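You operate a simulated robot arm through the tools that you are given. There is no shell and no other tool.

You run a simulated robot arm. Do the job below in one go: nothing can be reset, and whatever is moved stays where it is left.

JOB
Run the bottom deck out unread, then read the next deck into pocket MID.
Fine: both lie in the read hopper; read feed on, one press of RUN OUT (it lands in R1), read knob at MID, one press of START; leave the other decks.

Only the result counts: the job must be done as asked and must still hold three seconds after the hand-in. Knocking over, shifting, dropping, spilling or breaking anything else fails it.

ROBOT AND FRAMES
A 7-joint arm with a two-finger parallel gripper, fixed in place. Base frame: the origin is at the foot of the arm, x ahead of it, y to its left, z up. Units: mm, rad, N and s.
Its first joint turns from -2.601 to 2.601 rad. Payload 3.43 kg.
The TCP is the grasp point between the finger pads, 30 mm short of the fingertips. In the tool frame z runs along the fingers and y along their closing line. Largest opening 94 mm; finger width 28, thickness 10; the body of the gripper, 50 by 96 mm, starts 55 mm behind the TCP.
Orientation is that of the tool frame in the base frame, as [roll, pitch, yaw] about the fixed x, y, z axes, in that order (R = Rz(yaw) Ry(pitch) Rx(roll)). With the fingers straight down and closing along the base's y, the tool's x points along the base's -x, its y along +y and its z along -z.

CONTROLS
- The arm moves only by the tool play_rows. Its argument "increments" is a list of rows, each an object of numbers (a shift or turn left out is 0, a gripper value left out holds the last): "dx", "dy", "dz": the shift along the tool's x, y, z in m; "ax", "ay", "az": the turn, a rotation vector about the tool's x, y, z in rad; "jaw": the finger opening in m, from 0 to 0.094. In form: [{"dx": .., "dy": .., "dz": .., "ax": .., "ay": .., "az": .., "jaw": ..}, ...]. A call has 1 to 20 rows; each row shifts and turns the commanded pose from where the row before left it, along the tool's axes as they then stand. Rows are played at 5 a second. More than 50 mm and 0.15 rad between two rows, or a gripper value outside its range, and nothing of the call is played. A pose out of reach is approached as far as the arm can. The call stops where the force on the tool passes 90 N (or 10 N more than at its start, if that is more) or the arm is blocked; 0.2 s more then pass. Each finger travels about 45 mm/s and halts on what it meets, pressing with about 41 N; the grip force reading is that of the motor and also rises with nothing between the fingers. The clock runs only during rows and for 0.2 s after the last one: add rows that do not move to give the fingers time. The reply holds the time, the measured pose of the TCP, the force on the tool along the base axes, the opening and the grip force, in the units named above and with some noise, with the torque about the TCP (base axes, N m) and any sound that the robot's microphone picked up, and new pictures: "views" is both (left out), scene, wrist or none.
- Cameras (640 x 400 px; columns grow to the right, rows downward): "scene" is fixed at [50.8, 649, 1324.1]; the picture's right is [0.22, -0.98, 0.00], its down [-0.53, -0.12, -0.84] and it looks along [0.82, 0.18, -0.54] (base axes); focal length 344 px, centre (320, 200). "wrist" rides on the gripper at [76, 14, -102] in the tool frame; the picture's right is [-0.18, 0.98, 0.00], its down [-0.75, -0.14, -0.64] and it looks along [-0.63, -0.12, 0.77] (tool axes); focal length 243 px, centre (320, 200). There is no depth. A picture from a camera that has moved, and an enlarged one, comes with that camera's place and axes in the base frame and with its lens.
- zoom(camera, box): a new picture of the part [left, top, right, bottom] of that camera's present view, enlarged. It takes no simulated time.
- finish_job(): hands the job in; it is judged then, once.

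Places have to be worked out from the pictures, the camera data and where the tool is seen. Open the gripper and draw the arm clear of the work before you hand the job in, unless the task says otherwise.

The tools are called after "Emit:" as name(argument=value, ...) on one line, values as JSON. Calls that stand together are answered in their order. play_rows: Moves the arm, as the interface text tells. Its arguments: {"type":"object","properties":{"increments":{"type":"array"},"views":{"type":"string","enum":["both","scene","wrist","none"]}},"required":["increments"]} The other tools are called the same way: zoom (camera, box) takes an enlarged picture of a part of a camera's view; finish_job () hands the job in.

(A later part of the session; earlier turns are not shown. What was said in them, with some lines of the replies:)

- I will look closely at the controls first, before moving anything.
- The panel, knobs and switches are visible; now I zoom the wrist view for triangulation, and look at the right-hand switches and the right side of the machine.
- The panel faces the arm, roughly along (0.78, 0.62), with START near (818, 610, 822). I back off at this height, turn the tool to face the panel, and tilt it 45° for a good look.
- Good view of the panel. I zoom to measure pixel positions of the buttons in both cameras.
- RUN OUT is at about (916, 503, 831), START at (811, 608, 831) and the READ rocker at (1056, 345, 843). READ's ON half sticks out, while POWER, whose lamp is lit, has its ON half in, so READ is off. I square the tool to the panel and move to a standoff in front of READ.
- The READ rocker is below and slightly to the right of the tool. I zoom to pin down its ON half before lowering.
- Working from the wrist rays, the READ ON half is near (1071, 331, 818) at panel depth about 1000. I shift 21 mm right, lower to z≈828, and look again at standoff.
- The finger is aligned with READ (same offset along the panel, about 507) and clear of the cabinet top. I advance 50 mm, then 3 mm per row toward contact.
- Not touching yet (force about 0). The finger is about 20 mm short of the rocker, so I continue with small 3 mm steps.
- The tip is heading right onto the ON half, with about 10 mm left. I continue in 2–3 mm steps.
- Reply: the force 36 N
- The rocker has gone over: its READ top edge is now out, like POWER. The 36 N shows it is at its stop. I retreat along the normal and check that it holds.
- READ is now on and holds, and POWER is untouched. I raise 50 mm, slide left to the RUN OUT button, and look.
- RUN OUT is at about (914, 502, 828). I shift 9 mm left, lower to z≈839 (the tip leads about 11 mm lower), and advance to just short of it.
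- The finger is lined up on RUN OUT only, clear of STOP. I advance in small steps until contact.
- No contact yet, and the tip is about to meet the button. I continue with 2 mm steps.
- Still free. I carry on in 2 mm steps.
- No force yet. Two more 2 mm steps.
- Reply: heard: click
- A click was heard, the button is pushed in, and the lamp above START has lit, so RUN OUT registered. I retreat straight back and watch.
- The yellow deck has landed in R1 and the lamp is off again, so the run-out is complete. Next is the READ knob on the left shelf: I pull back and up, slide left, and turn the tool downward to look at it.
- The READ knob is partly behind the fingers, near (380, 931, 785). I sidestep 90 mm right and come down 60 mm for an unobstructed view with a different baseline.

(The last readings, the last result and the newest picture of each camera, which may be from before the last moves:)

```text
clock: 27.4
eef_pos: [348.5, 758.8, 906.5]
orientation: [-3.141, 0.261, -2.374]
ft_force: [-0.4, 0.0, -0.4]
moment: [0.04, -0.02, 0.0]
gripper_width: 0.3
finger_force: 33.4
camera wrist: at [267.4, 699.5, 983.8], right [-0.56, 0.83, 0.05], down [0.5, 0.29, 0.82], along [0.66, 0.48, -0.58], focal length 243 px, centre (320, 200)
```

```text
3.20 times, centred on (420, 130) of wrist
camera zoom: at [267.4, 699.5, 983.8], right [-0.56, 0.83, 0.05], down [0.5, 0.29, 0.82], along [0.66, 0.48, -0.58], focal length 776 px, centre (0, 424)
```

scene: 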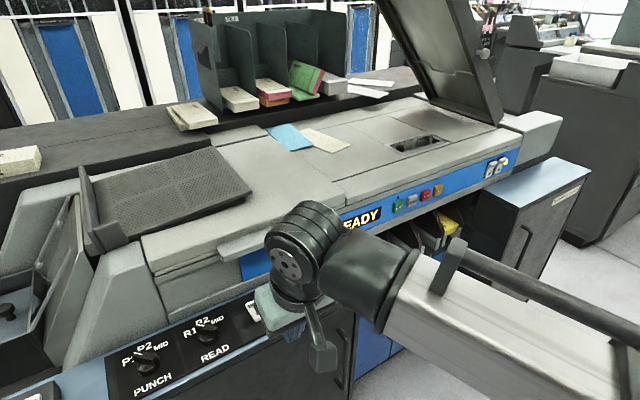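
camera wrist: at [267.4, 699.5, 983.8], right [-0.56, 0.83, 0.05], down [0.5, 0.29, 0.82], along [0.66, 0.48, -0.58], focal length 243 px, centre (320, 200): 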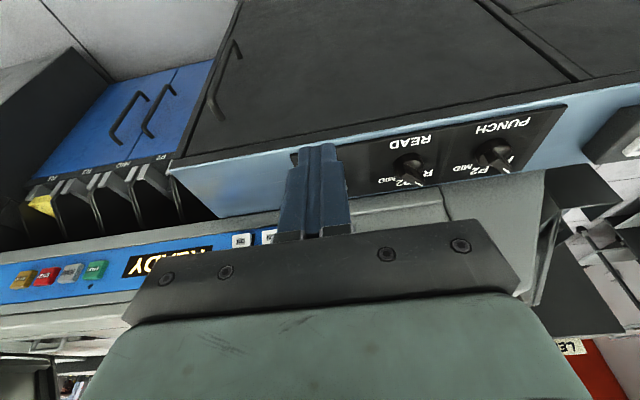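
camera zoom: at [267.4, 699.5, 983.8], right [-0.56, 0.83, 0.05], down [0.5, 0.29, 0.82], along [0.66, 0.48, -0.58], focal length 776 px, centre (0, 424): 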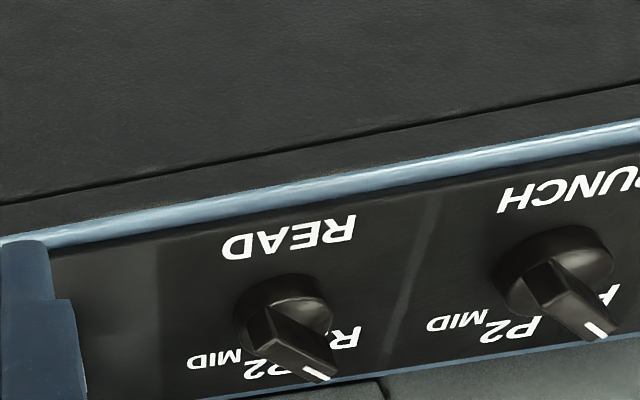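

The panel surface is at z≈772, the knob centre is near (381, 921), the bar top is about z 800, and the pointer is near R1. I zoom further to get the knob's shape and skirt height.

Emit:
zoom(camera="wrist", box=[375, 140, 455, 190])

Emit:
zoom(camera="scene", box=[170, 305, 250, 355])

```text
8.00 times, centred on (415, 165) of wrist
camera zoom: at [267.4, 699.5, 983.8], right [-0.56, 0.83, 0.05], down [0.5, 0.29, 0.82], along [0.66, 0.48, -0.58], focal length 1941 px, centre (-440, 480)
```

zoom: 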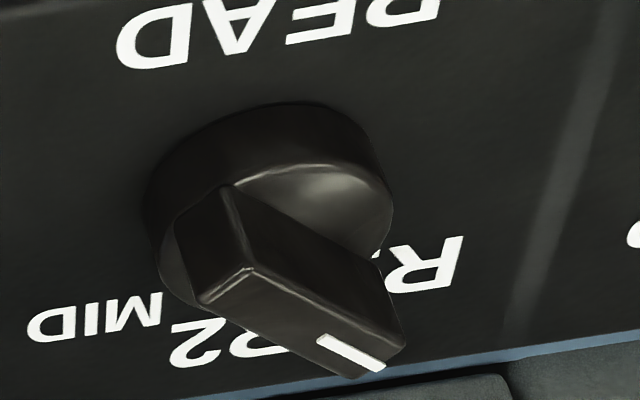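

```text
8.00 times, centred on (210, 330) of scene
camera zoom: at [50.8, 649.0, 1324.1], right [0.22, -0.98, 0.0], down [-0.53, -0.12, -0.84], along [0.82, 0.18, -0.54], focal length 2752 px, centre (1200, -840)
```

zoom: 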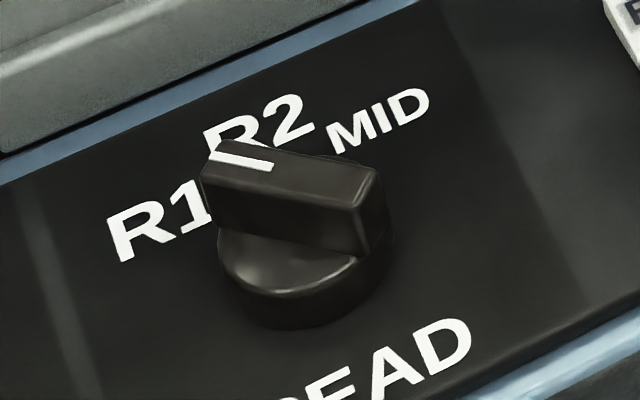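

The bar runs at about −46° (pointing at R1). It is about 35 mm long and 13 mm wide, rising from z≈784 to 802, centred near (385, 924). I will grip and turn it, so I set the tool vertical, move over the knob well above it, and see if the arm reaches.

Emit:
play_rows(increments=[{"ay": 0.131, "jaw": 0.05}, {"ay": 0.13}, {"dx": -0.0353, "dy": 0.0234}, {"dx": -0.0353, "dy": 0.0234}, {"dx": -0.0353, "dy": 0.0234}, {"dx": -0.0353, "dy": 0.0234}, {}, {}])

```text
clock: 29.2
eef_pos: [384.5, 923.4, 911.1]
orientation: [-3.141, 0.002, -2.375]
ft_force: [-0.7, -0.6, 0.3]
moment: [0.02, 0.04, 0.02]
gripper_width: 49.7
finger_force: 0.0
camera wrist: at [319.9, 880.7, 1011.7], right [-0.55, 0.83, 0.0], down [0.64, 0.42, 0.64], along [0.54, 0.35, -0.77], focal length 243 px, centre (320, 200)
```

scene: 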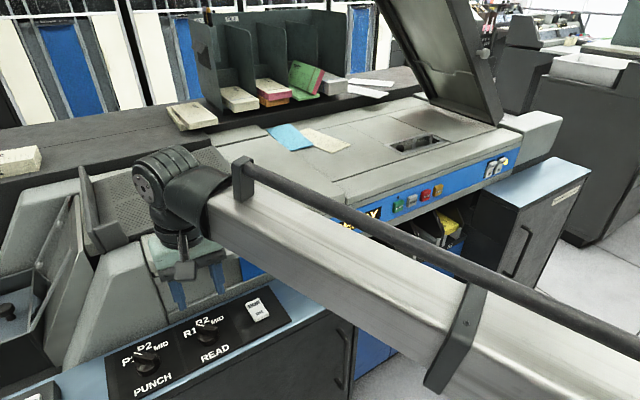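
wrist: 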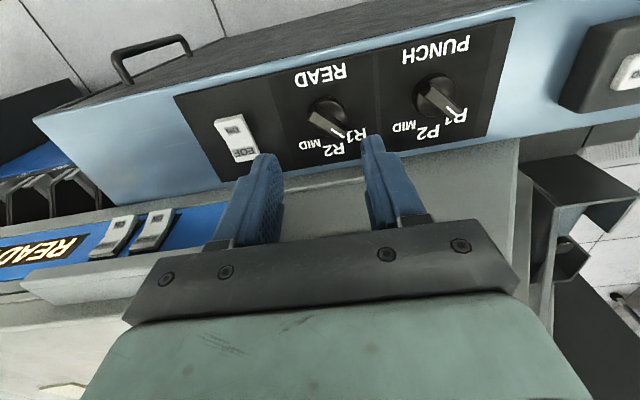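

The arm reaches it with the tool vertical. This is a good top view of the knob, so I zoom to refine its centre and angle.

Emit:
zoom(camera="wrist", box=[260, 60, 420, 180])

```text
3.33 times, centred on (340, 120) of wrist
camera zoom: at [319.9, 880.7, 1011.7], right [-0.55, 0.83, 0.0], down [0.64, 0.42, 0.64], along [0.54, 0.35, -0.77], focal length 809 px, centre (253, 467)
```

zoom: 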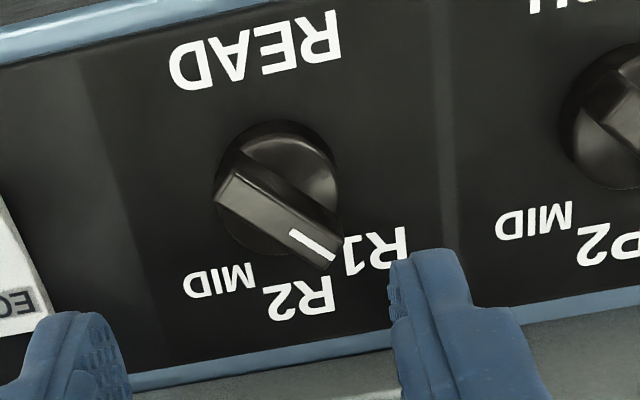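

Refined: the knob centre is at about (389, 934), the bar angle is −40° (R1) and MID is at +40°, so I need 80° clockwise. I shift over the centre, line the fingers up with the bar by turning 40° left, and check.

Emit:
play_rows(increments=[{"dx": -0.0105, "dy": 0.0046}, {"az": -0.1396}, {"az": -0.1396}, {"az": -0.1396}, {"az": -0.1396}, {"az": -0.1396}, {"dz": 0.03}, {}])

Emit:
zoom(camera="wrist", box=[220, 60, 420, 210])

```text
clock: 31.0
eef_pos: [391.9, 932.6, 877.9]
orientation: [3.141, -0.001, -1.674]
ft_force: [-0.6, 0.0, -0.1]
moment: [0.01, 0.0, 0.02]
gripper_width: 49.8
finger_force: 0.0
camera wrist: at [370.6, 859.6, 978.6], right [-0.96, 0.28, 0.0], down [0.22, 0.73, 0.64], along [0.18, 0.62, -0.77], focal length 243 px, centre (320, 200)
```

scene: 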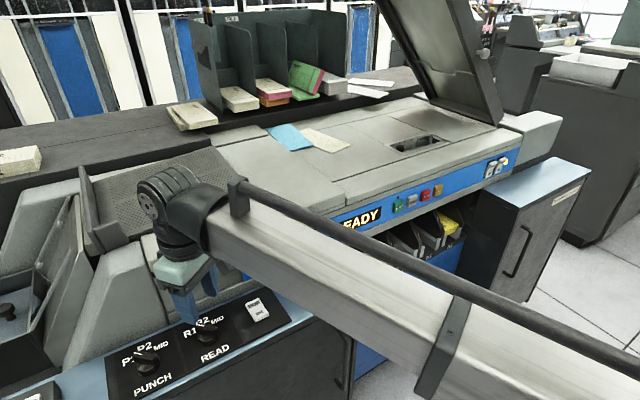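
wrist: 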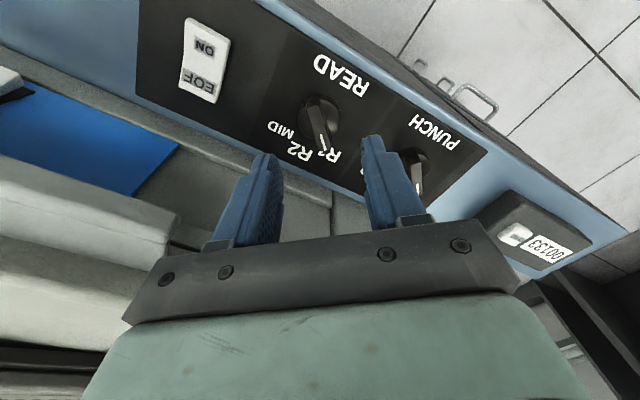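

```text
2.67 times, centred on (320, 135) of wrist
camera zoom: at [370.6, 859.6, 978.6], right [-0.96, 0.28, 0.0], down [0.22, 0.73, 0.64], along [0.18, 0.62, -0.77], focal length 647 px, centre (320, 373)
```

zoom: 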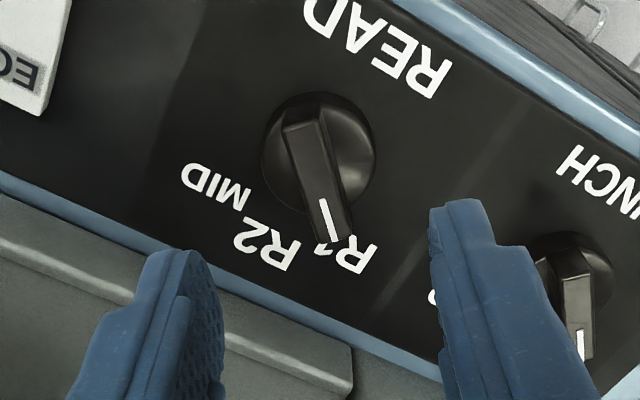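

Centring is within about 3 mm. I correct that and descend, with the last steps small, to bring the fingertips to about z 788 beside the bar.

Emit:
play_rows(increments=[{"dx": 0.0031, "dy": -0.0007}, {"dz": 0.025}, {"dz": 0.02}, {"dz": 0.005}, {"dz": 0.005}, {"dz": 0.005}, {}])

Emit:
zoom(camera="wrist", box=[220, 60, 420, 210])

Emit:
zoom(camera="scene", box=[150, 270, 270, 370])

```text
clock: 32.6
eef_pos: [391.4, 930.8, 817.9]
orientation: [3.14, 0.001, -1.675]
ft_force: [0.4, 0.0, -0.2]
moment: [-0.01, -0.02, -0.02]
gripper_width: 49.8
finger_force: 0.1
camera wrist: at [369.7, 856.6, 918.1], right [-0.96, 0.29, 0.0], down [0.22, 0.73, 0.64], along [0.18, 0.62, -0.77], focal length 243 px, centre (320, 200)
```

scene: 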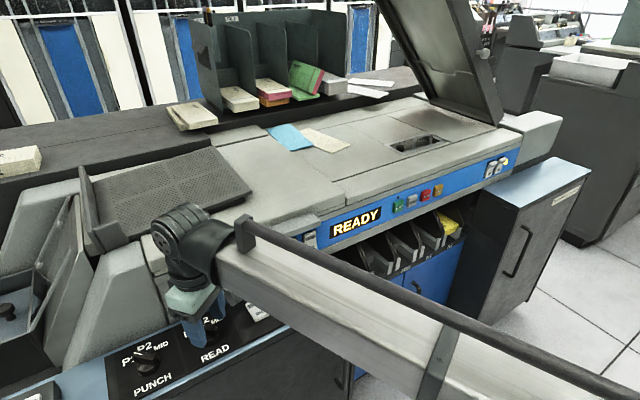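
wrist: 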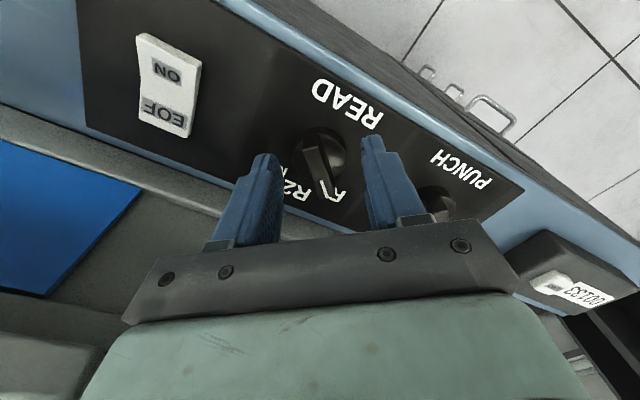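

```text
2.67 times, centred on (320, 135) of wrist
camera zoom: at [369.7, 856.6, 918.1], right [-0.96, 0.29, 0.0], down [0.22, 0.73, 0.64], along [0.18, 0.62, -0.77], focal length 647 px, centre (320, 373)
```

zoom: 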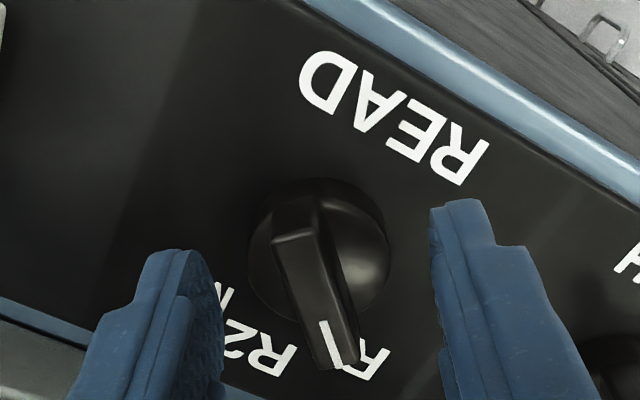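

```text
4.00 times, centred on (210, 320) of scene
camera zoom: at [50.8, 649.0, 1324.1], right [0.22, -0.98, 0.0], down [-0.53, -0.12, -0.84], along [0.82, 0.18, -0.54], focal length 1376 px, centre (760, -280)
```

zoom: 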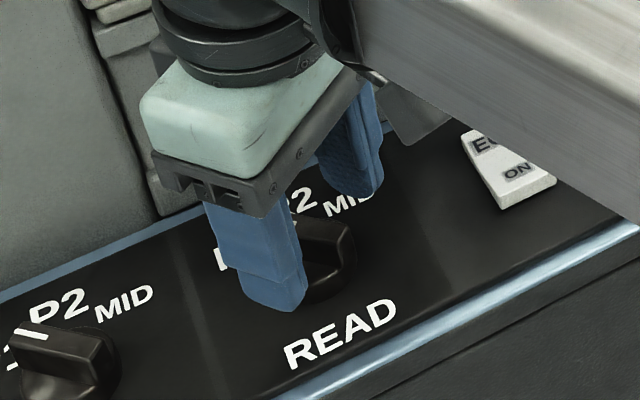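

The bar sits centred between the fingers (about 1 mm off, 4° of angle). I close the gripper on it.

Emit:
play_rows(increments=[{"jaw": 0.03}, {}, {"jaw": 0.008}, {}, {}, {}], views="wrist")

Emit:
zoom(camera="wrist", box=[220, 60, 420, 210])

```text
clock: 34.0
eef_pos: [393.3, 931.2, 816.7]
orientation: [-3.139, -0.001, -1.676]
ft_force: [9.9, -2.9, 0.7]
moment: [0.04, -0.29, -0.07]
gripper_width: 14.3
finger_force: 5.5
camera wrist: at [370.5, 856.4, 918.3], right [-0.96, 0.29, 0.0], down [0.22, 0.73, 0.64], along [0.18, 0.62, -0.77], focal length 243 px, centre (320, 200)
```

wrist: 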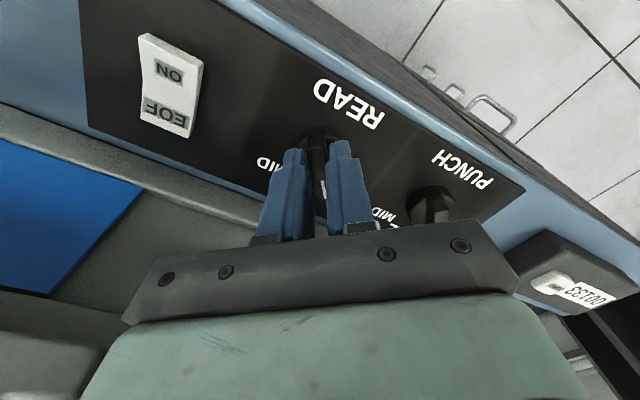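

```text
2.67 times, centred on (320, 135) of wrist
camera zoom: at [370.5, 856.4, 918.3], right [-0.96, 0.29, 0.0], down [0.22, 0.73, 0.64], along [0.18, 0.62, -0.77], focal length 647 px, centre (320, 373)
```

zoom: 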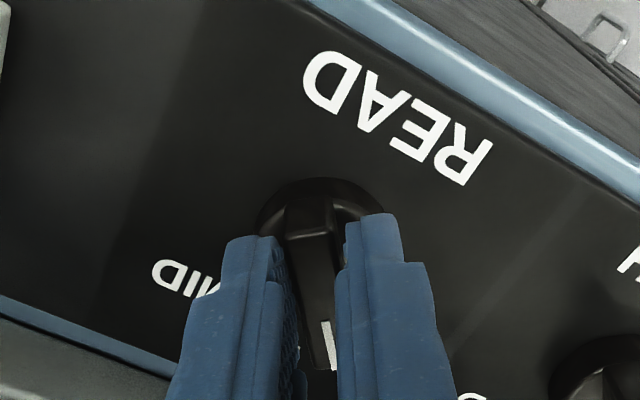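

The bar is gripped (14.3 mm). I ease 1 mm right to relax the side load and turn clockwise about 40°, checking forces.

Emit:
play_rows(increments=[{"dy": -0.001}, {"az": 0.07}, {"az": 0.07}, {"az": 0.07}, {"az": 0.07}, {"az": 0.07}, {"az": 0.07}, {"az": 0.07}, {"az": 0.07}, {"az": 0.07}, {"az": 0.07}, {}], views="wrist")

Emit:
zoom(camera="wrist", box=[220, 60, 420, 210])

```text
clock: 36.6
eef_pos: [389.7, 934.4, 817.7]
orientation: [3.133, -0.001, -2.373]
ft_force: [-32.6, 12.3, 4.9]
moment: [0.98, 0.11, 0.29]
gripper_width: 11.9
finger_force: 45.5
camera wrist: at [324.7, 889.9, 918.5], right [-0.55, 0.84, 0.01], down [0.64, 0.42, 0.64], along [0.53, 0.36, -0.77], focal length 243 px, centre (320, 200)
```

wrist: 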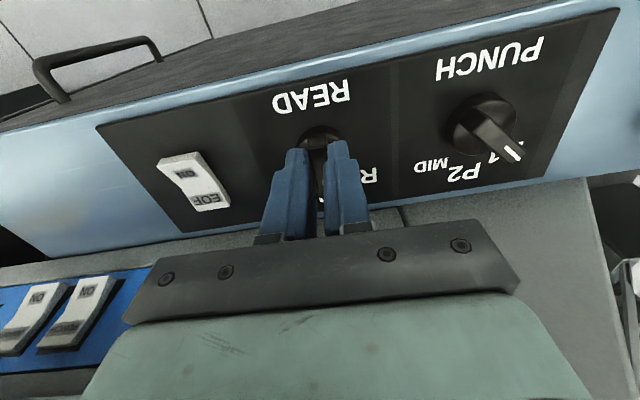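

```text
2.67 times, centred on (320, 135) of wrist
camera zoom: at [324.7, 889.9, 918.5], right [-0.55, 0.84, 0.01], down [0.64, 0.42, 0.64], along [0.53, 0.36, -0.77], focal length 647 px, centre (320, 373)
```

zoom: 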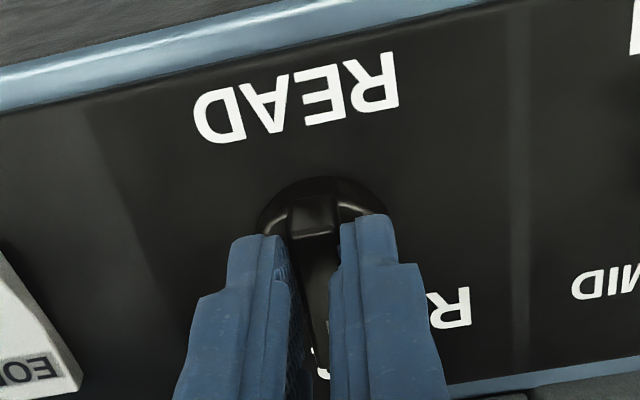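

The knob follows the tool, and it is now aimed straight at R2. The side load is about 35 N, so I shift roughly 1.5 mm the way it pushes and turn the remaining 40°.

Emit:
play_rows(increments=[{"dy": 0.0015, "dx": 0.0007}, {"az": 0.07}, {"az": 0.07}, {"az": 0.07}, {"az": 0.07}, {"az": 0.07}, {}], views="none")

```text
clock: 38.2
eef_pos: [386.5, 936.1, 817.9]
orientation: [3.129, -0.005, -2.725]
ft_force: [-30.0, 38.1, 3.9]
moment: [0.92, 0.82, 0.4]
gripper_width: 11.9
finger_force: 45.0
```

The side load is still about 48 N to the tool's left. I relax it by shifting 2 mm left before turning further.

Emit:
play_rows(increments=[{"dy": 0.002, "dx": 0.0005}, {}], views="none")

```text
clock: 38.8
eef_pos: [386.8, 935.6, 817.9]
orientation: [3.131, -0.002, -2.724]
ft_force: [-24.7, 32.8, 10.5]
moment: [0.6, 1.34, 0.35]
gripper_width: 11.7
finger_force: 45.2
```

The arm is being held about 3–4 mm from its command. I shift the command to where the knob holds the tool so the load drops.

Emit:
play_rows(increments=[{"dy": 0.0034, "dx": 0.0014}, {}], views="wrist")

Emit:
zoom(camera="wrist", box=[220, 60, 420, 210])

```text
clock: 39.4
eef_pos: [387.3, 935.9, 818.1]
orientation: [3.14, -0.002, -2.726]
ft_force: [-11.0, 19.1, 14.1]
moment: [0.08, 1.43, 0.18]
gripper_width: 11.8
finger_force: 44.5
camera wrist: at [312.0, 918.0, 918.4], right [-0.23, 0.97, 0.0], down [0.75, 0.17, 0.64], along [0.62, 0.15, -0.77], focal length 243 px, centre (320, 200)
```

wrist: 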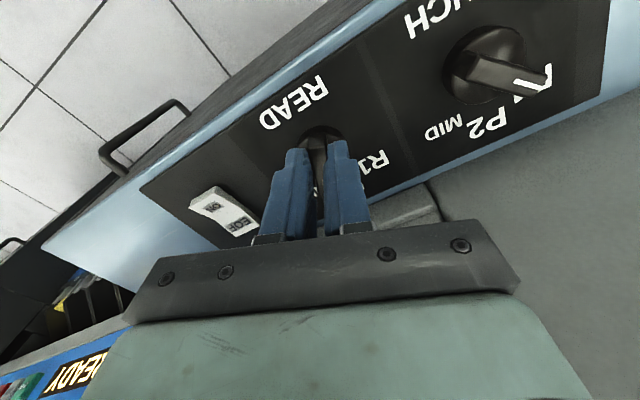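

```text
2.67 times, centred on (320, 135) of wrist
camera zoom: at [312.0, 918.0, 918.4], right [-0.23, 0.97, 0.0], down [0.75, 0.17, 0.64], along [0.62, 0.15, -0.77], focal length 647 px, centre (320, 373)
```

zoom: 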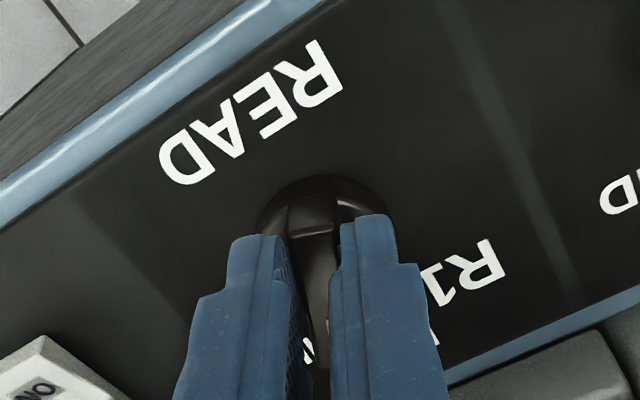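

Load is down to about 22 N and the bar turns with the fingers (now about +20°). I turn the last 20° in two parts.

Emit:
play_rows(increments=[{"az": 0.06}, {"az": 0.06}, {"az": 0.06, "dy": 0.0015}, {"az": 0.06}, {"az": 0.06}, {"az": 0.05}, {}], views="wrist")

Emit:
zoom(camera="wrist", box=[220, 60, 420, 210])

```text
clock: 41.0
eef_pos: [386.5, 938.8, 818.1]
orientation: [3.139, -0.001, -3.075]
ft_force: [-9.7, 25.4, 10.1]
moment: [0.64, 0.42, 0.18]
gripper_width: 12.0
finger_force: 45.1
camera wrist: at [309.6, 947.4, 918.2], right [0.12, 0.99, 0.0], down [0.76, -0.09, 0.64], along [0.64, -0.07, -0.77], focal length 243 px, centre (320, 200)
```

wrist: 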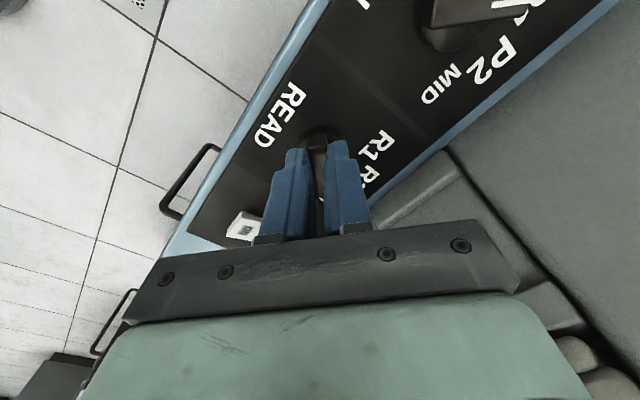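

```text
2.67 times, centred on (320, 135) of wrist
camera zoom: at [309.6, 947.4, 918.2], right [0.12, 0.99, 0.0], down [0.76, -0.09, 0.64], along [0.64, -0.07, -0.77], focal length 647 px, centre (320, 373)
```

zoom: 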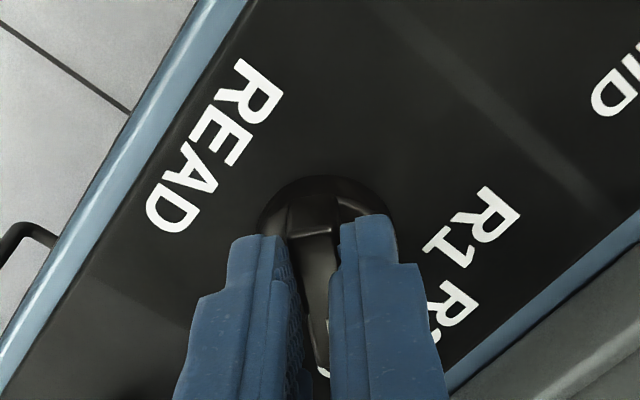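

The bar is now at about +40°. I nudge it another 4° to sit fully on MID and watch the torque for a stop.

Emit:
play_rows(increments=[{"dy": 0.0015}, {"az": 0.035}, {"az": 0.035}, {}], views="none")

```text
clock: 42.0
eef_pos: [385.8, 940.5, 817.6]
orientation: [3.14, 0.0, 3.138]
ft_force: [-10.9, 17.8, 10.4]
moment: [0.53, 0.28, 0.16]
gripper_width: 11.7
finger_force: 44.8
```

Torque is unchanged and there is no stop, so the bar is at about +44°, on MID. I open the fingers and lift clear to inspect.

Emit:
play_rows(increments=[{"jaw": 0.045}, {}, {}, {}, {"dz": -0.02}, {"dz": -0.035}, {"dz": -0.035}, {}])

Emit:
zoom(camera="wrist", box=[240, 40, 440, 190])

Emit:
zoom(camera="scene", box=[170, 300, 290, 370])

```text
clock: 43.8
eef_pos: [385.6, 938.5, 906.1]
orientation: [-3.141, -0.001, 3.142]
ft_force: [-0.3, -0.4, 0.8]
moment: [-0.02, 0.02, 0.0]
gripper_width: 45.2
finger_force: 0.0
camera wrist: at [310.5, 953.1, 1006.8], right [0.19, 0.98, 0.0], down [0.75, -0.14, 0.64], along [0.63, -0.12, -0.77], focal length 243 px, centre (320, 200)
```

scene: 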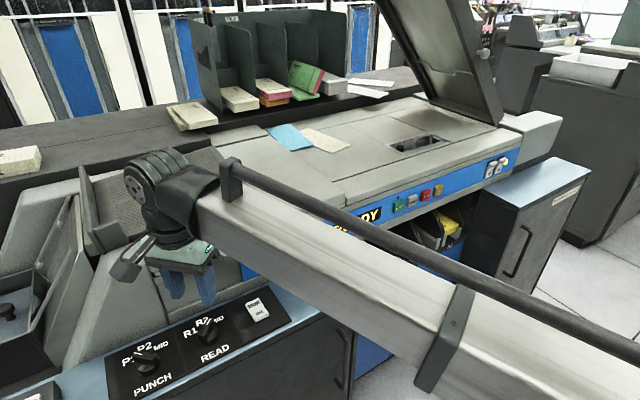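
wrist: 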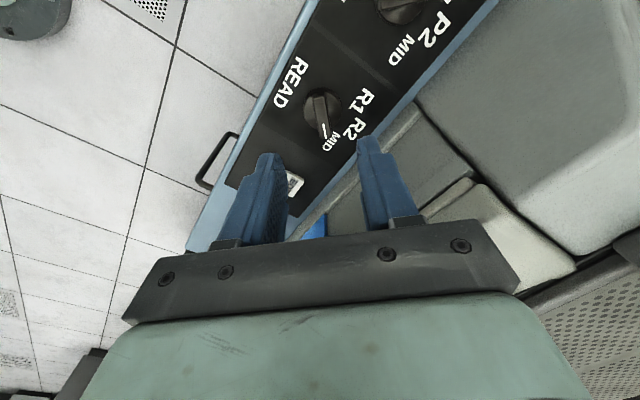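

```text
2.67 times, centred on (340, 115) of wrist
camera zoom: at [310.5, 953.1, 1006.8], right [0.19, 0.98, 0.0], down [0.75, -0.14, 0.64], along [0.63, -0.12, -0.77], focal length 647 px, centre (267, 427)
```

zoom: 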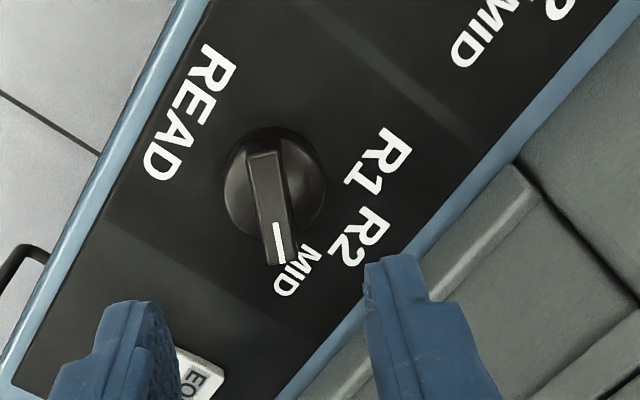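

```text
5.33 times, centred on (230, 335) of scene
camera zoom: at [50.8, 649.0, 1324.1], right [0.22, -0.98, 0.0], down [-0.53, -0.12, -0.84], along [0.82, 0.18, -0.54], focal length 1834 px, centre (800, -520)
```

zoom: 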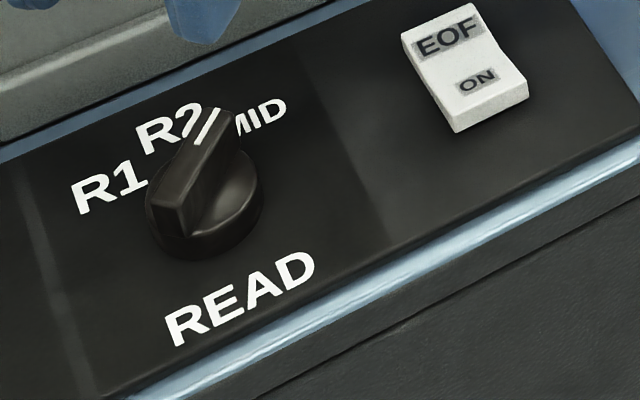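

The pointer is on MID's side and aimed at the MID label. To check the angle precisely, I zoom wider and compare it with the untouched PUNCH knob and the panel edges.

Emit:
zoom(camera="wrist", box=[200, 0, 520, 200])

Emit:
zoom(camera="scene", box=[90, 270, 330, 400])

```text
2.00 times, centred on (360, 100) of wrist
camera zoom: at [310.5, 953.1, 1006.8], right [0.19, 0.98, 0.0], down [0.75, -0.14, 0.64], along [0.63, -0.12, -0.77], focal length 485 px, centre (240, 400)
```

zoom: 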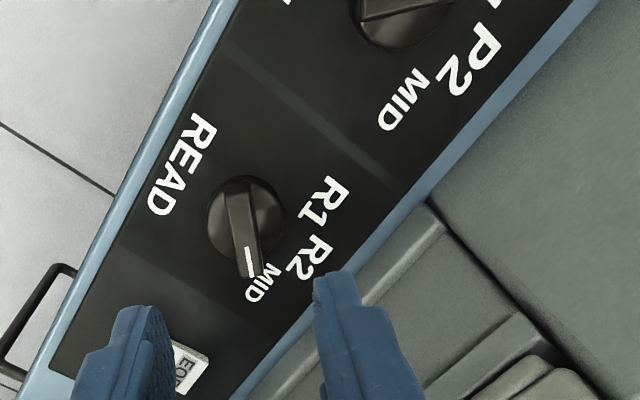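

```text
2.67 times, centred on (210, 335) of scene
camera zoom: at [50.8, 649.0, 1324.1], right [0.22, -0.98, 0.0], down [-0.53, -0.12, -0.84], along [0.82, 0.18, -0.54], focal length 917 px, centre (613, -160)
```

zoom: 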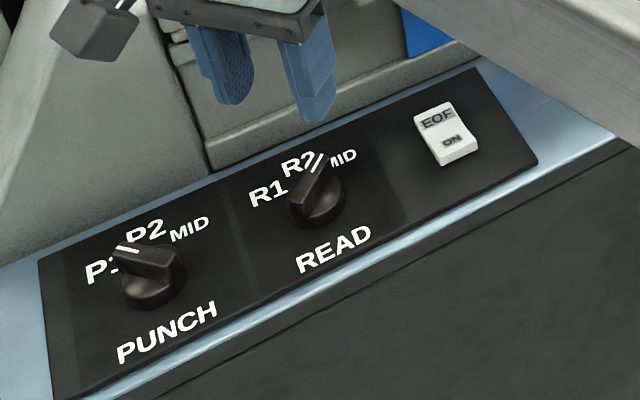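

The panel normal measures about 45.5° and the bar about −1°, so the knob is at about +46°. I take the same scene zoom as before to compare with its starting angle.

Emit:
zoom(camera="scene", box=[170, 305, 250, 355])

Emit:
zoom(camera="scene", box=[110, 325, 190, 375])

```text
8.00 times, centred on (210, 330) of scene
camera zoom: at [50.8, 649.0, 1324.1], right [0.22, -0.98, 0.0], down [-0.53, -0.12, -0.84], along [0.82, 0.18, -0.54], focal length 2752 px, centre (1200, -840)
```

zoom: 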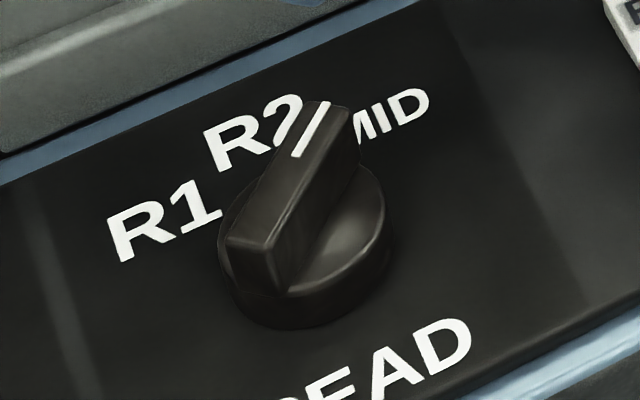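

```text
8.00 times, centred on (150, 350) of scene
camera zoom: at [50.8, 649.0, 1324.1], right [0.22, -0.98, 0.0], down [-0.53, -0.12, -0.84], along [0.82, 0.18, -0.54], focal length 2752 px, centre (1680, -1000)
```

zoom: 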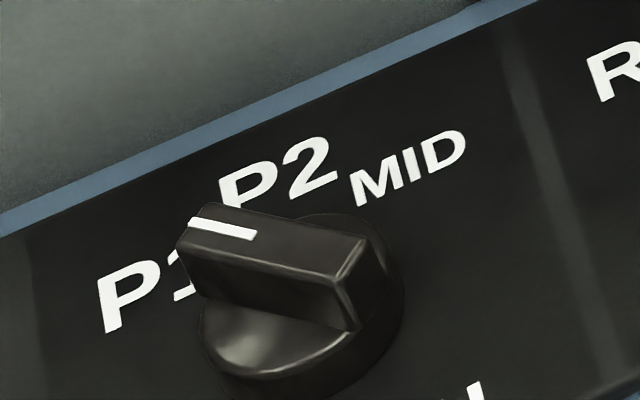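

The knob went from −44° to +45°, symmetric, so it is squarely on MID, and EOF and PUNCH are untouched. Next I close the jaw, turn back toward the panel normal, back off and up, and tilt 45° again.

Emit:
play_rows(increments=[{"dz": -0.03, "jaw": 0.0}, {"dz": -0.03}, {"az": -0.128}, {"az": -0.128}, {"az": -0.128}, {"az": -0.128}, {"az": -0.128}, {"az": -0.128}, {"dx": 0.045}, {"dx": 0.045}, {"dx": 0.045}, {"ay": -0.131}, {"ay": -0.131}, {"ay": -0.131}, {"ay": -0.131}, {"ay": -0.131}, {"ay": -0.131}, {}], views="none")

```text
clock: 47.6
eef_pos: [288.1, 844.8, 967.2]
orientation: [-3.141, 0.79, -2.378]
ft_force: [0.4, -0.2, 0.2]
moment: [-0.03, -0.03, 0.0]
gripper_width: 0.2
finger_force: 33.0
```

Now I slide right to in front of START and drop to a viewing standoff.

Emit:
play_rows(increments=[{"dy": -0.0445}, {"dy": -0.0445}, {"dy": -0.0445}, {"dy": -0.0445}, {"dy": -0.0445}, {"dy": -0.0445}, {"dy": -0.0445}, {"dy": -0.0445}, {"dy": -0.0445}, {"dy": -0.0445}, {"dy": -0.0445}, {"dy": -0.0445}, {"dx": -0.0046, "dz": 0.0354}, {"dx": -0.0046, "dz": 0.0354}, {"dx": -0.0046, "dz": 0.0354}, {"dx": -0.0046, "dz": 0.0354}, {}])

Emit:
zoom(camera="wrist", box=[220, 60, 420, 180])

```text
clock: 51.2
eef_pos: [740.1, 538.9, 879.2]
orientation: [3.141, 0.787, -2.377]
ft_force: [-0.1, 0.6, 0.8]
moment: [0.01, 0.0, -0.02]
gripper_width: 0.0
finger_force: 32.6
camera wrist: at [640.0, 461.0, 895.9], right [-0.59, 0.8, 0.13], down [0.15, -0.05, 0.99], along [0.8, 0.6, -0.09], focal length 243 px, centre (320, 200)
```

scene: 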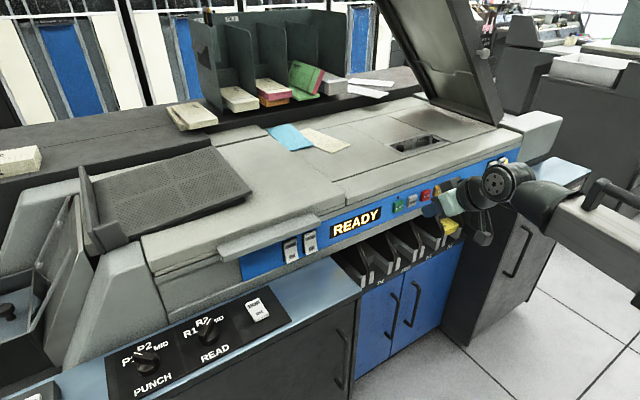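
wrist: 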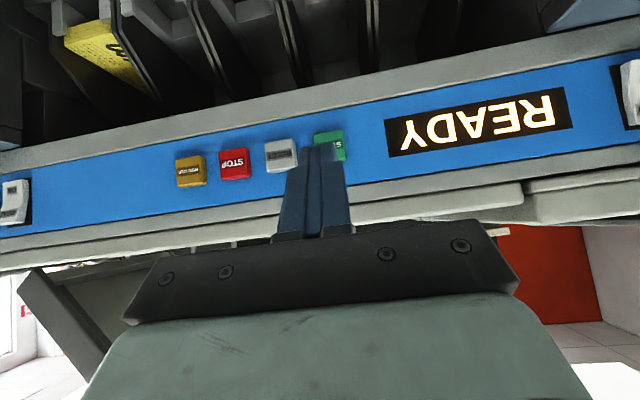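

```text
3.20 times, centred on (320, 120) of wrist
camera zoom: at [640.0, 461.0, 895.9], right [-0.59, 0.8, 0.13], down [0.15, -0.05, 0.99], along [0.8, 0.6, -0.09], focal length 776 px, centre (320, 456)
```

zoom: 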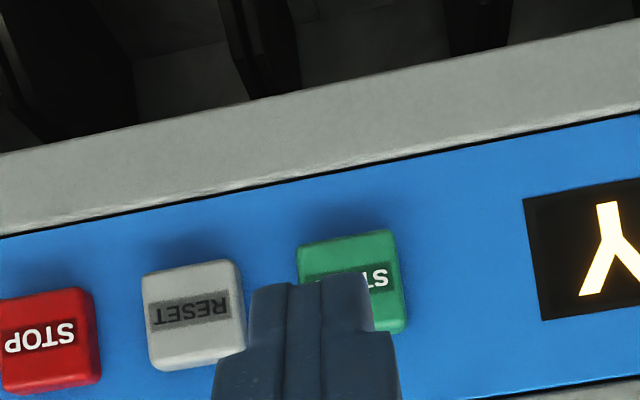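

START sits almost straight ahead (the view matches the RUN OUT approach, about 3 mm left). I apply the same lowering and advance as before.

Emit:
play_rows(increments=[{"dy": 0.003}, {"dx": 0.0279, "dz": 0.0279}, {"dx": -0.0177, "dz": 0.0177}, {"dx": -0.0177, "dz": 0.0177}, {"dx": -0.0057, "dz": 0.0057}, {}])

Emit:
zoom(camera="scene", box=[370, 170, 460, 230])

Emit:
zoom(camera="wrist", box=[240, 100, 440, 240])

```text
clock: 52.6
eef_pos: [780.3, 580.9, 840.8]
orientation: [3.14, 0.787, -2.377]
ft_force: [0.1, 0.1, -0.8]
moment: [-0.04, -0.01, 0.0]
gripper_width: 0.1
finger_force: 33.1
camera wrist: at [680.3, 503.2, 856.1], right [-0.59, 0.8, 0.13], down [0.15, -0.05, 0.99], along [0.8, 0.6, -0.09], focal length 243 px, centre (320, 200)
```

scene: 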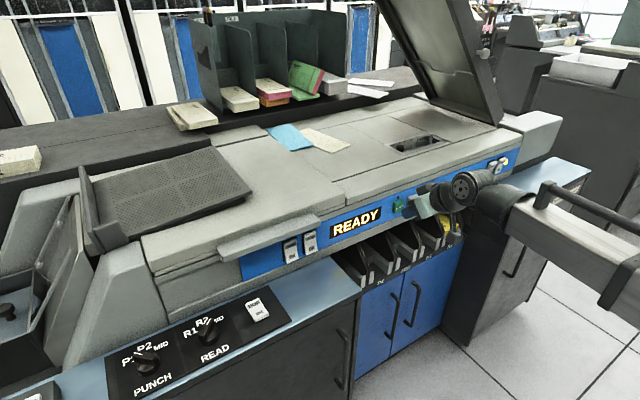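
wrist: 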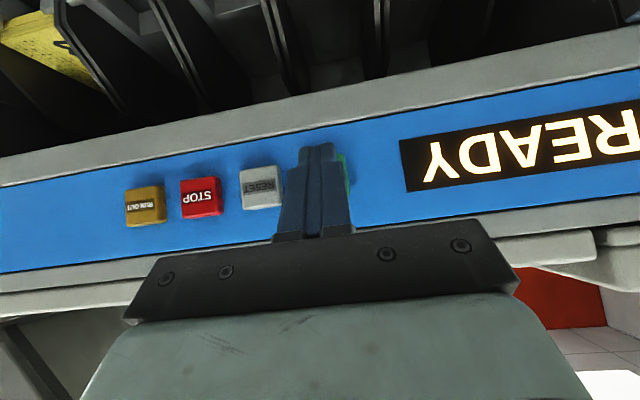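

```text
6.67 times, centred on (415, 200) of scene
camera zoom: at [50.8, 649.0, 1324.1], right [0.22, -0.98, 0.0], down [-0.53, -0.12, -0.84], along [0.82, 0.18, -0.54], focal length 2293 px, centre (-313, 200)
```

zoom: 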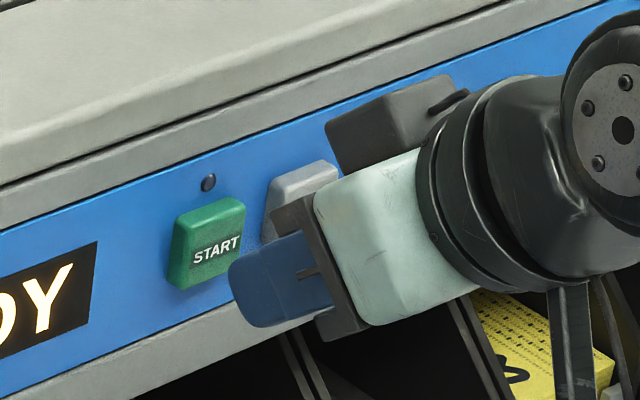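

```text
2.86 times, centred on (340, 170) of wrist
camera zoom: at [680.3, 503.2, 856.1], right [-0.59, 0.8, 0.13], down [0.15, -0.05, 0.99], along [0.8, 0.6, -0.09], focal length 693 px, centre (263, 286)
```

zoom: 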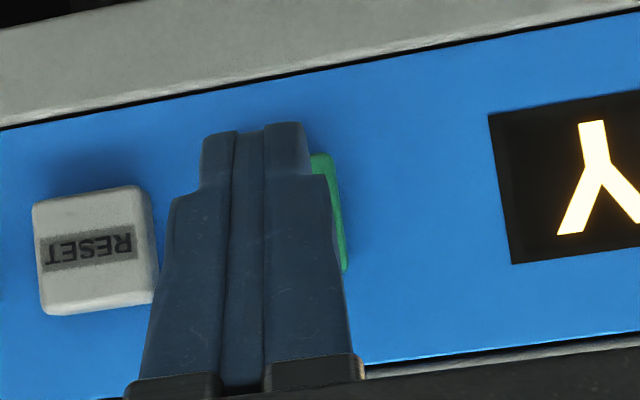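

Lined up on START with RESET well clear. I nudge 3 mm left and advance in small steps.

Emit:
play_rows(increments=[{"dy": 0.003}, {"dx": -0.0028, "dz": 0.0028}, {"dx": -0.0028, "dz": 0.0028}, {"dx": -0.0014, "dz": 0.0014}, {}], views="none")

Emit:
zoom(camera="scene", box=[370, 170, 460, 230])

```text
clock: 53.8
eef_pos: [786.0, 590.7, 842.1]
orientation: [-3.14, 0.788, -2.377]
ft_force: [-0.2, 0.7, -0.4]
moment: [0.05, 0.02, 0.0]
gripper_width: 0.0
finger_force: 33.0
```

```text
6.67 times, centred on (415, 200) of scene
camera zoom: at [50.8, 649.0, 1324.1], right [0.22, -0.98, 0.0], down [-0.53, -0.12, -0.84], along [0.82, 0.18, -0.54], focal length 2293 px, centre (-313, 200)
```

zoom: 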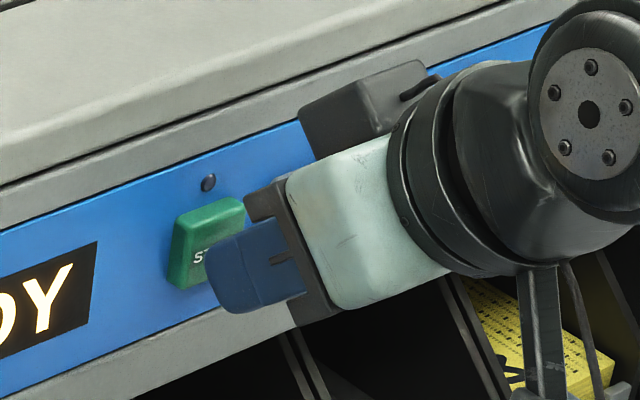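

About 4 mm to contact. Two more 2 mm steps.

Emit:
play_rows(increments=[{"dx": -0.0014, "dz": 0.0014}, {"dx": -0.0014, "dz": 0.0014}, {}], views="none")

Emit:
zoom(camera="scene", box=[370, 170, 460, 230])

```text
clock: 54.6
eef_pos: [788.2, 592.3, 842.9]
orientation: [3.141, 0.787, -2.378]
ft_force: [-1.1, -1.0, -0.4]
moment: [-0.01, -0.04, -0.04]
gripper_width: 0.0
finger_force: 33.3
heard: click
```

```text
6.67 times, centred on (415, 200) of scene
camera zoom: at [50.8, 649.0, 1324.1], right [0.22, -0.98, 0.0], down [-0.53, -0.12, -0.84], along [0.82, 0.18, -0.54], focal length 2293 px, centre (-313, 200)
```

zoom: 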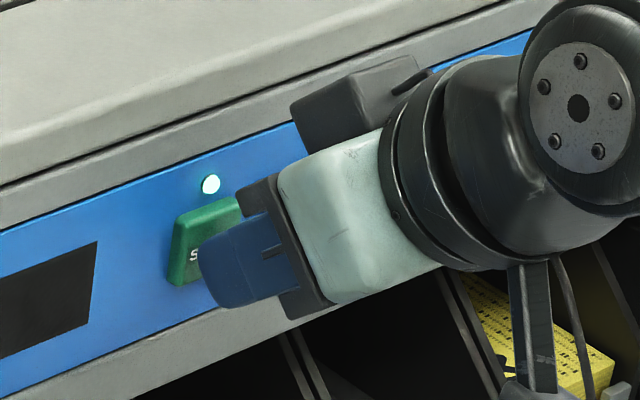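

Click: the START lamp is lit and READY went dark, so the reader is running. I retreat straight back and let it run.

Emit:
play_rows(increments=[{"dx": 0.0177, "dz": -0.0177}, {"dx": 0.0212, "dz": -0.0212}, {"dx": 0.0177, "dz": -0.0177}, {"dx": 0.0283, "dz": -0.0283}, {"dx": 0.0283, "dz": -0.0283}, {}, {}, {}, {}, {}, {}, {}, {}])

Emit:
zoom(camera="scene", box=[230, 150, 530, 300])

```text
clock: 57.4
eef_pos: [672.1, 480.6, 840.4]
orientation: [-3.14, 0.787, -2.379]
ft_force: [-0.2, 0.3, -0.7]
moment: [-0.02, 0.01, 0.0]
gripper_width: 0.0
finger_force: 32.8
camera wrist: at [571.1, 403.9, 857.5], right [-0.59, 0.8, 0.13], down [0.15, -0.05, 0.99], along [0.8, 0.6, -0.09], focal length 243 px, centre (320, 200)
```

scene: 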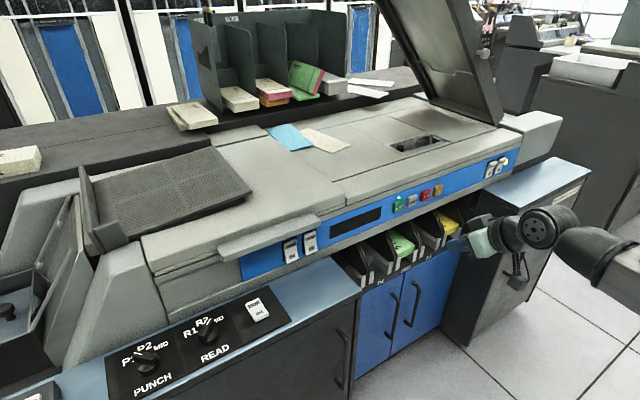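
wrist: 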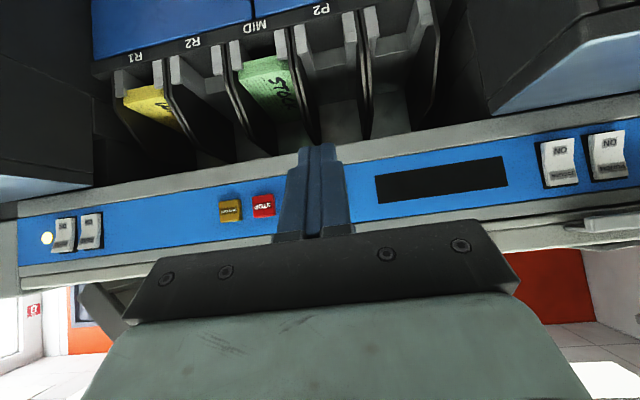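

```text
2.13 times, centred on (380, 225) of scene
camera zoom: at [50.8, 649.0, 1324.1], right [0.22, -0.98, 0.0], down [-0.53, -0.12, -0.84], along [0.82, 0.18, -0.54], focal length 734 px, centre (192, 147)
```

zoom: 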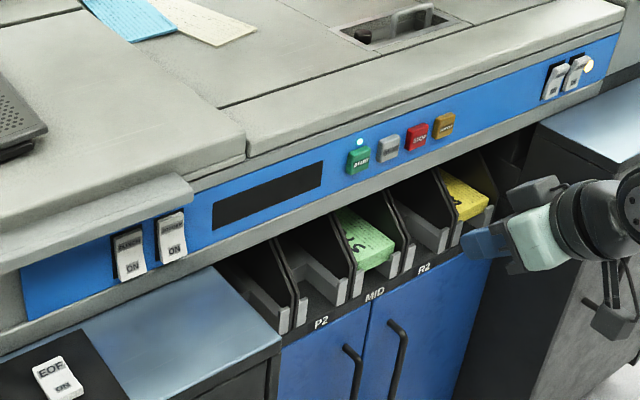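

The green deck is in MID and the yellow in R1, but the START lamp is still on. I draw the arm further clear, open the gripper, and wait to see that things settle.

Emit:
play_rows(increments=[{"dz": -0.045, "jaw": 0.06}, {"dz": -0.045}, {"dz": -0.045}, {"dz": -0.045}, {}, {}, {}, {}, {}, {}, {}, {}, {}, {}, {}])

Emit:
zoom(camera="scene", box=[230, 150, 530, 300])

```text
clock: 60.6
eef_pos: [580.3, 394.8, 966.9]
orientation: [3.141, 0.786, -2.378]
ft_force: [-0.7, 0.1, 0.8]
moment: [0.0, -0.01, 0.03]
gripper_width: 59.7
finger_force: 0.0
camera wrist: at [479.7, 316.4, 983.7], right [-0.59, 0.8, 0.13], down [0.15, -0.05, 0.99], along [0.8, 0.6, -0.09], focal length 243 px, centre (320, 200)
```

scene: 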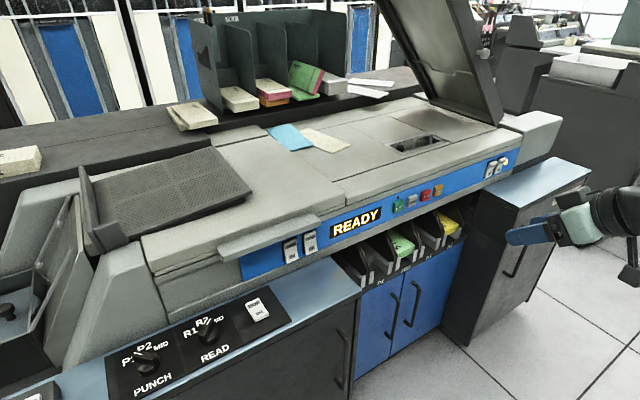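
wrist: 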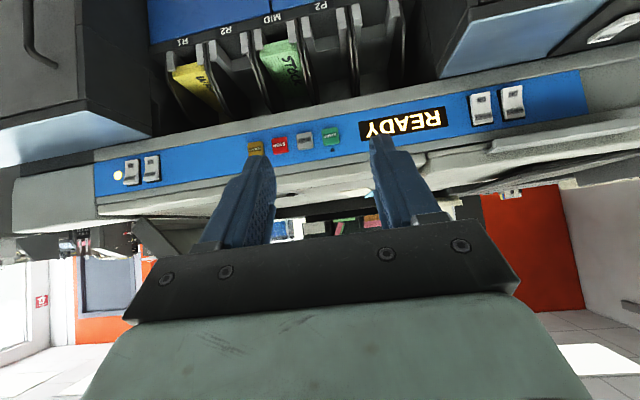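

```text
2.13 times, centred on (380, 225) of scene
camera zoom: at [50.8, 649.0, 1324.1], right [0.22, -0.98, 0.0], down [-0.53, -0.12, -0.84], along [0.82, 0.18, -0.54], focal length 734 px, centre (192, 147)
```

zoom: 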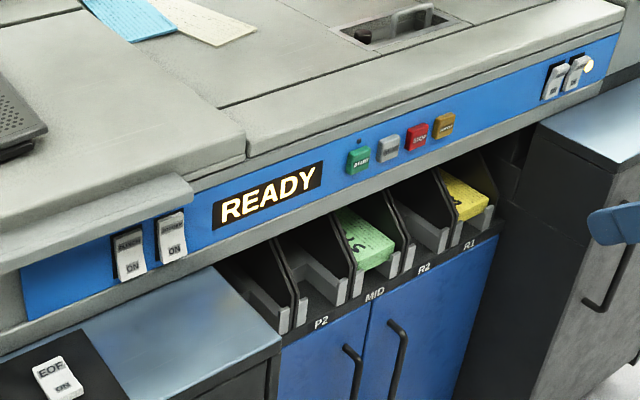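

The machine is READY again and the lamp is out. The yellow deck is in R1, the green deck is in MID, and the other decks are untouched. The gripper is open and the arm is clear, so I hand the job in.

Emit:
finish_job()

```text
The job is handed in.
```

The bottom deck was run out unread into R1 and the next deck was read into MID; the job is handed in, but no verdict has come back.

- **Read feed:** READ was off at the start. I pressed it on and it held.
- **Run out:** one press of RUN OUT gave one click, and the yellow deck landed in R1.
- **Read knob:** I turned it from R1 to MID. The pointer measured about 45° to the right, the mirror of where it started.
- **Start:** one press of START gave one click, and the green deck landed in MID. The machine then went back to READY with its lamp out.

I did not touch the other switches, the PUNCH knob or the other decks, and nothing in the last pictures looks shifted. At hand-in the gripper was open and the arm was clear of the machine.
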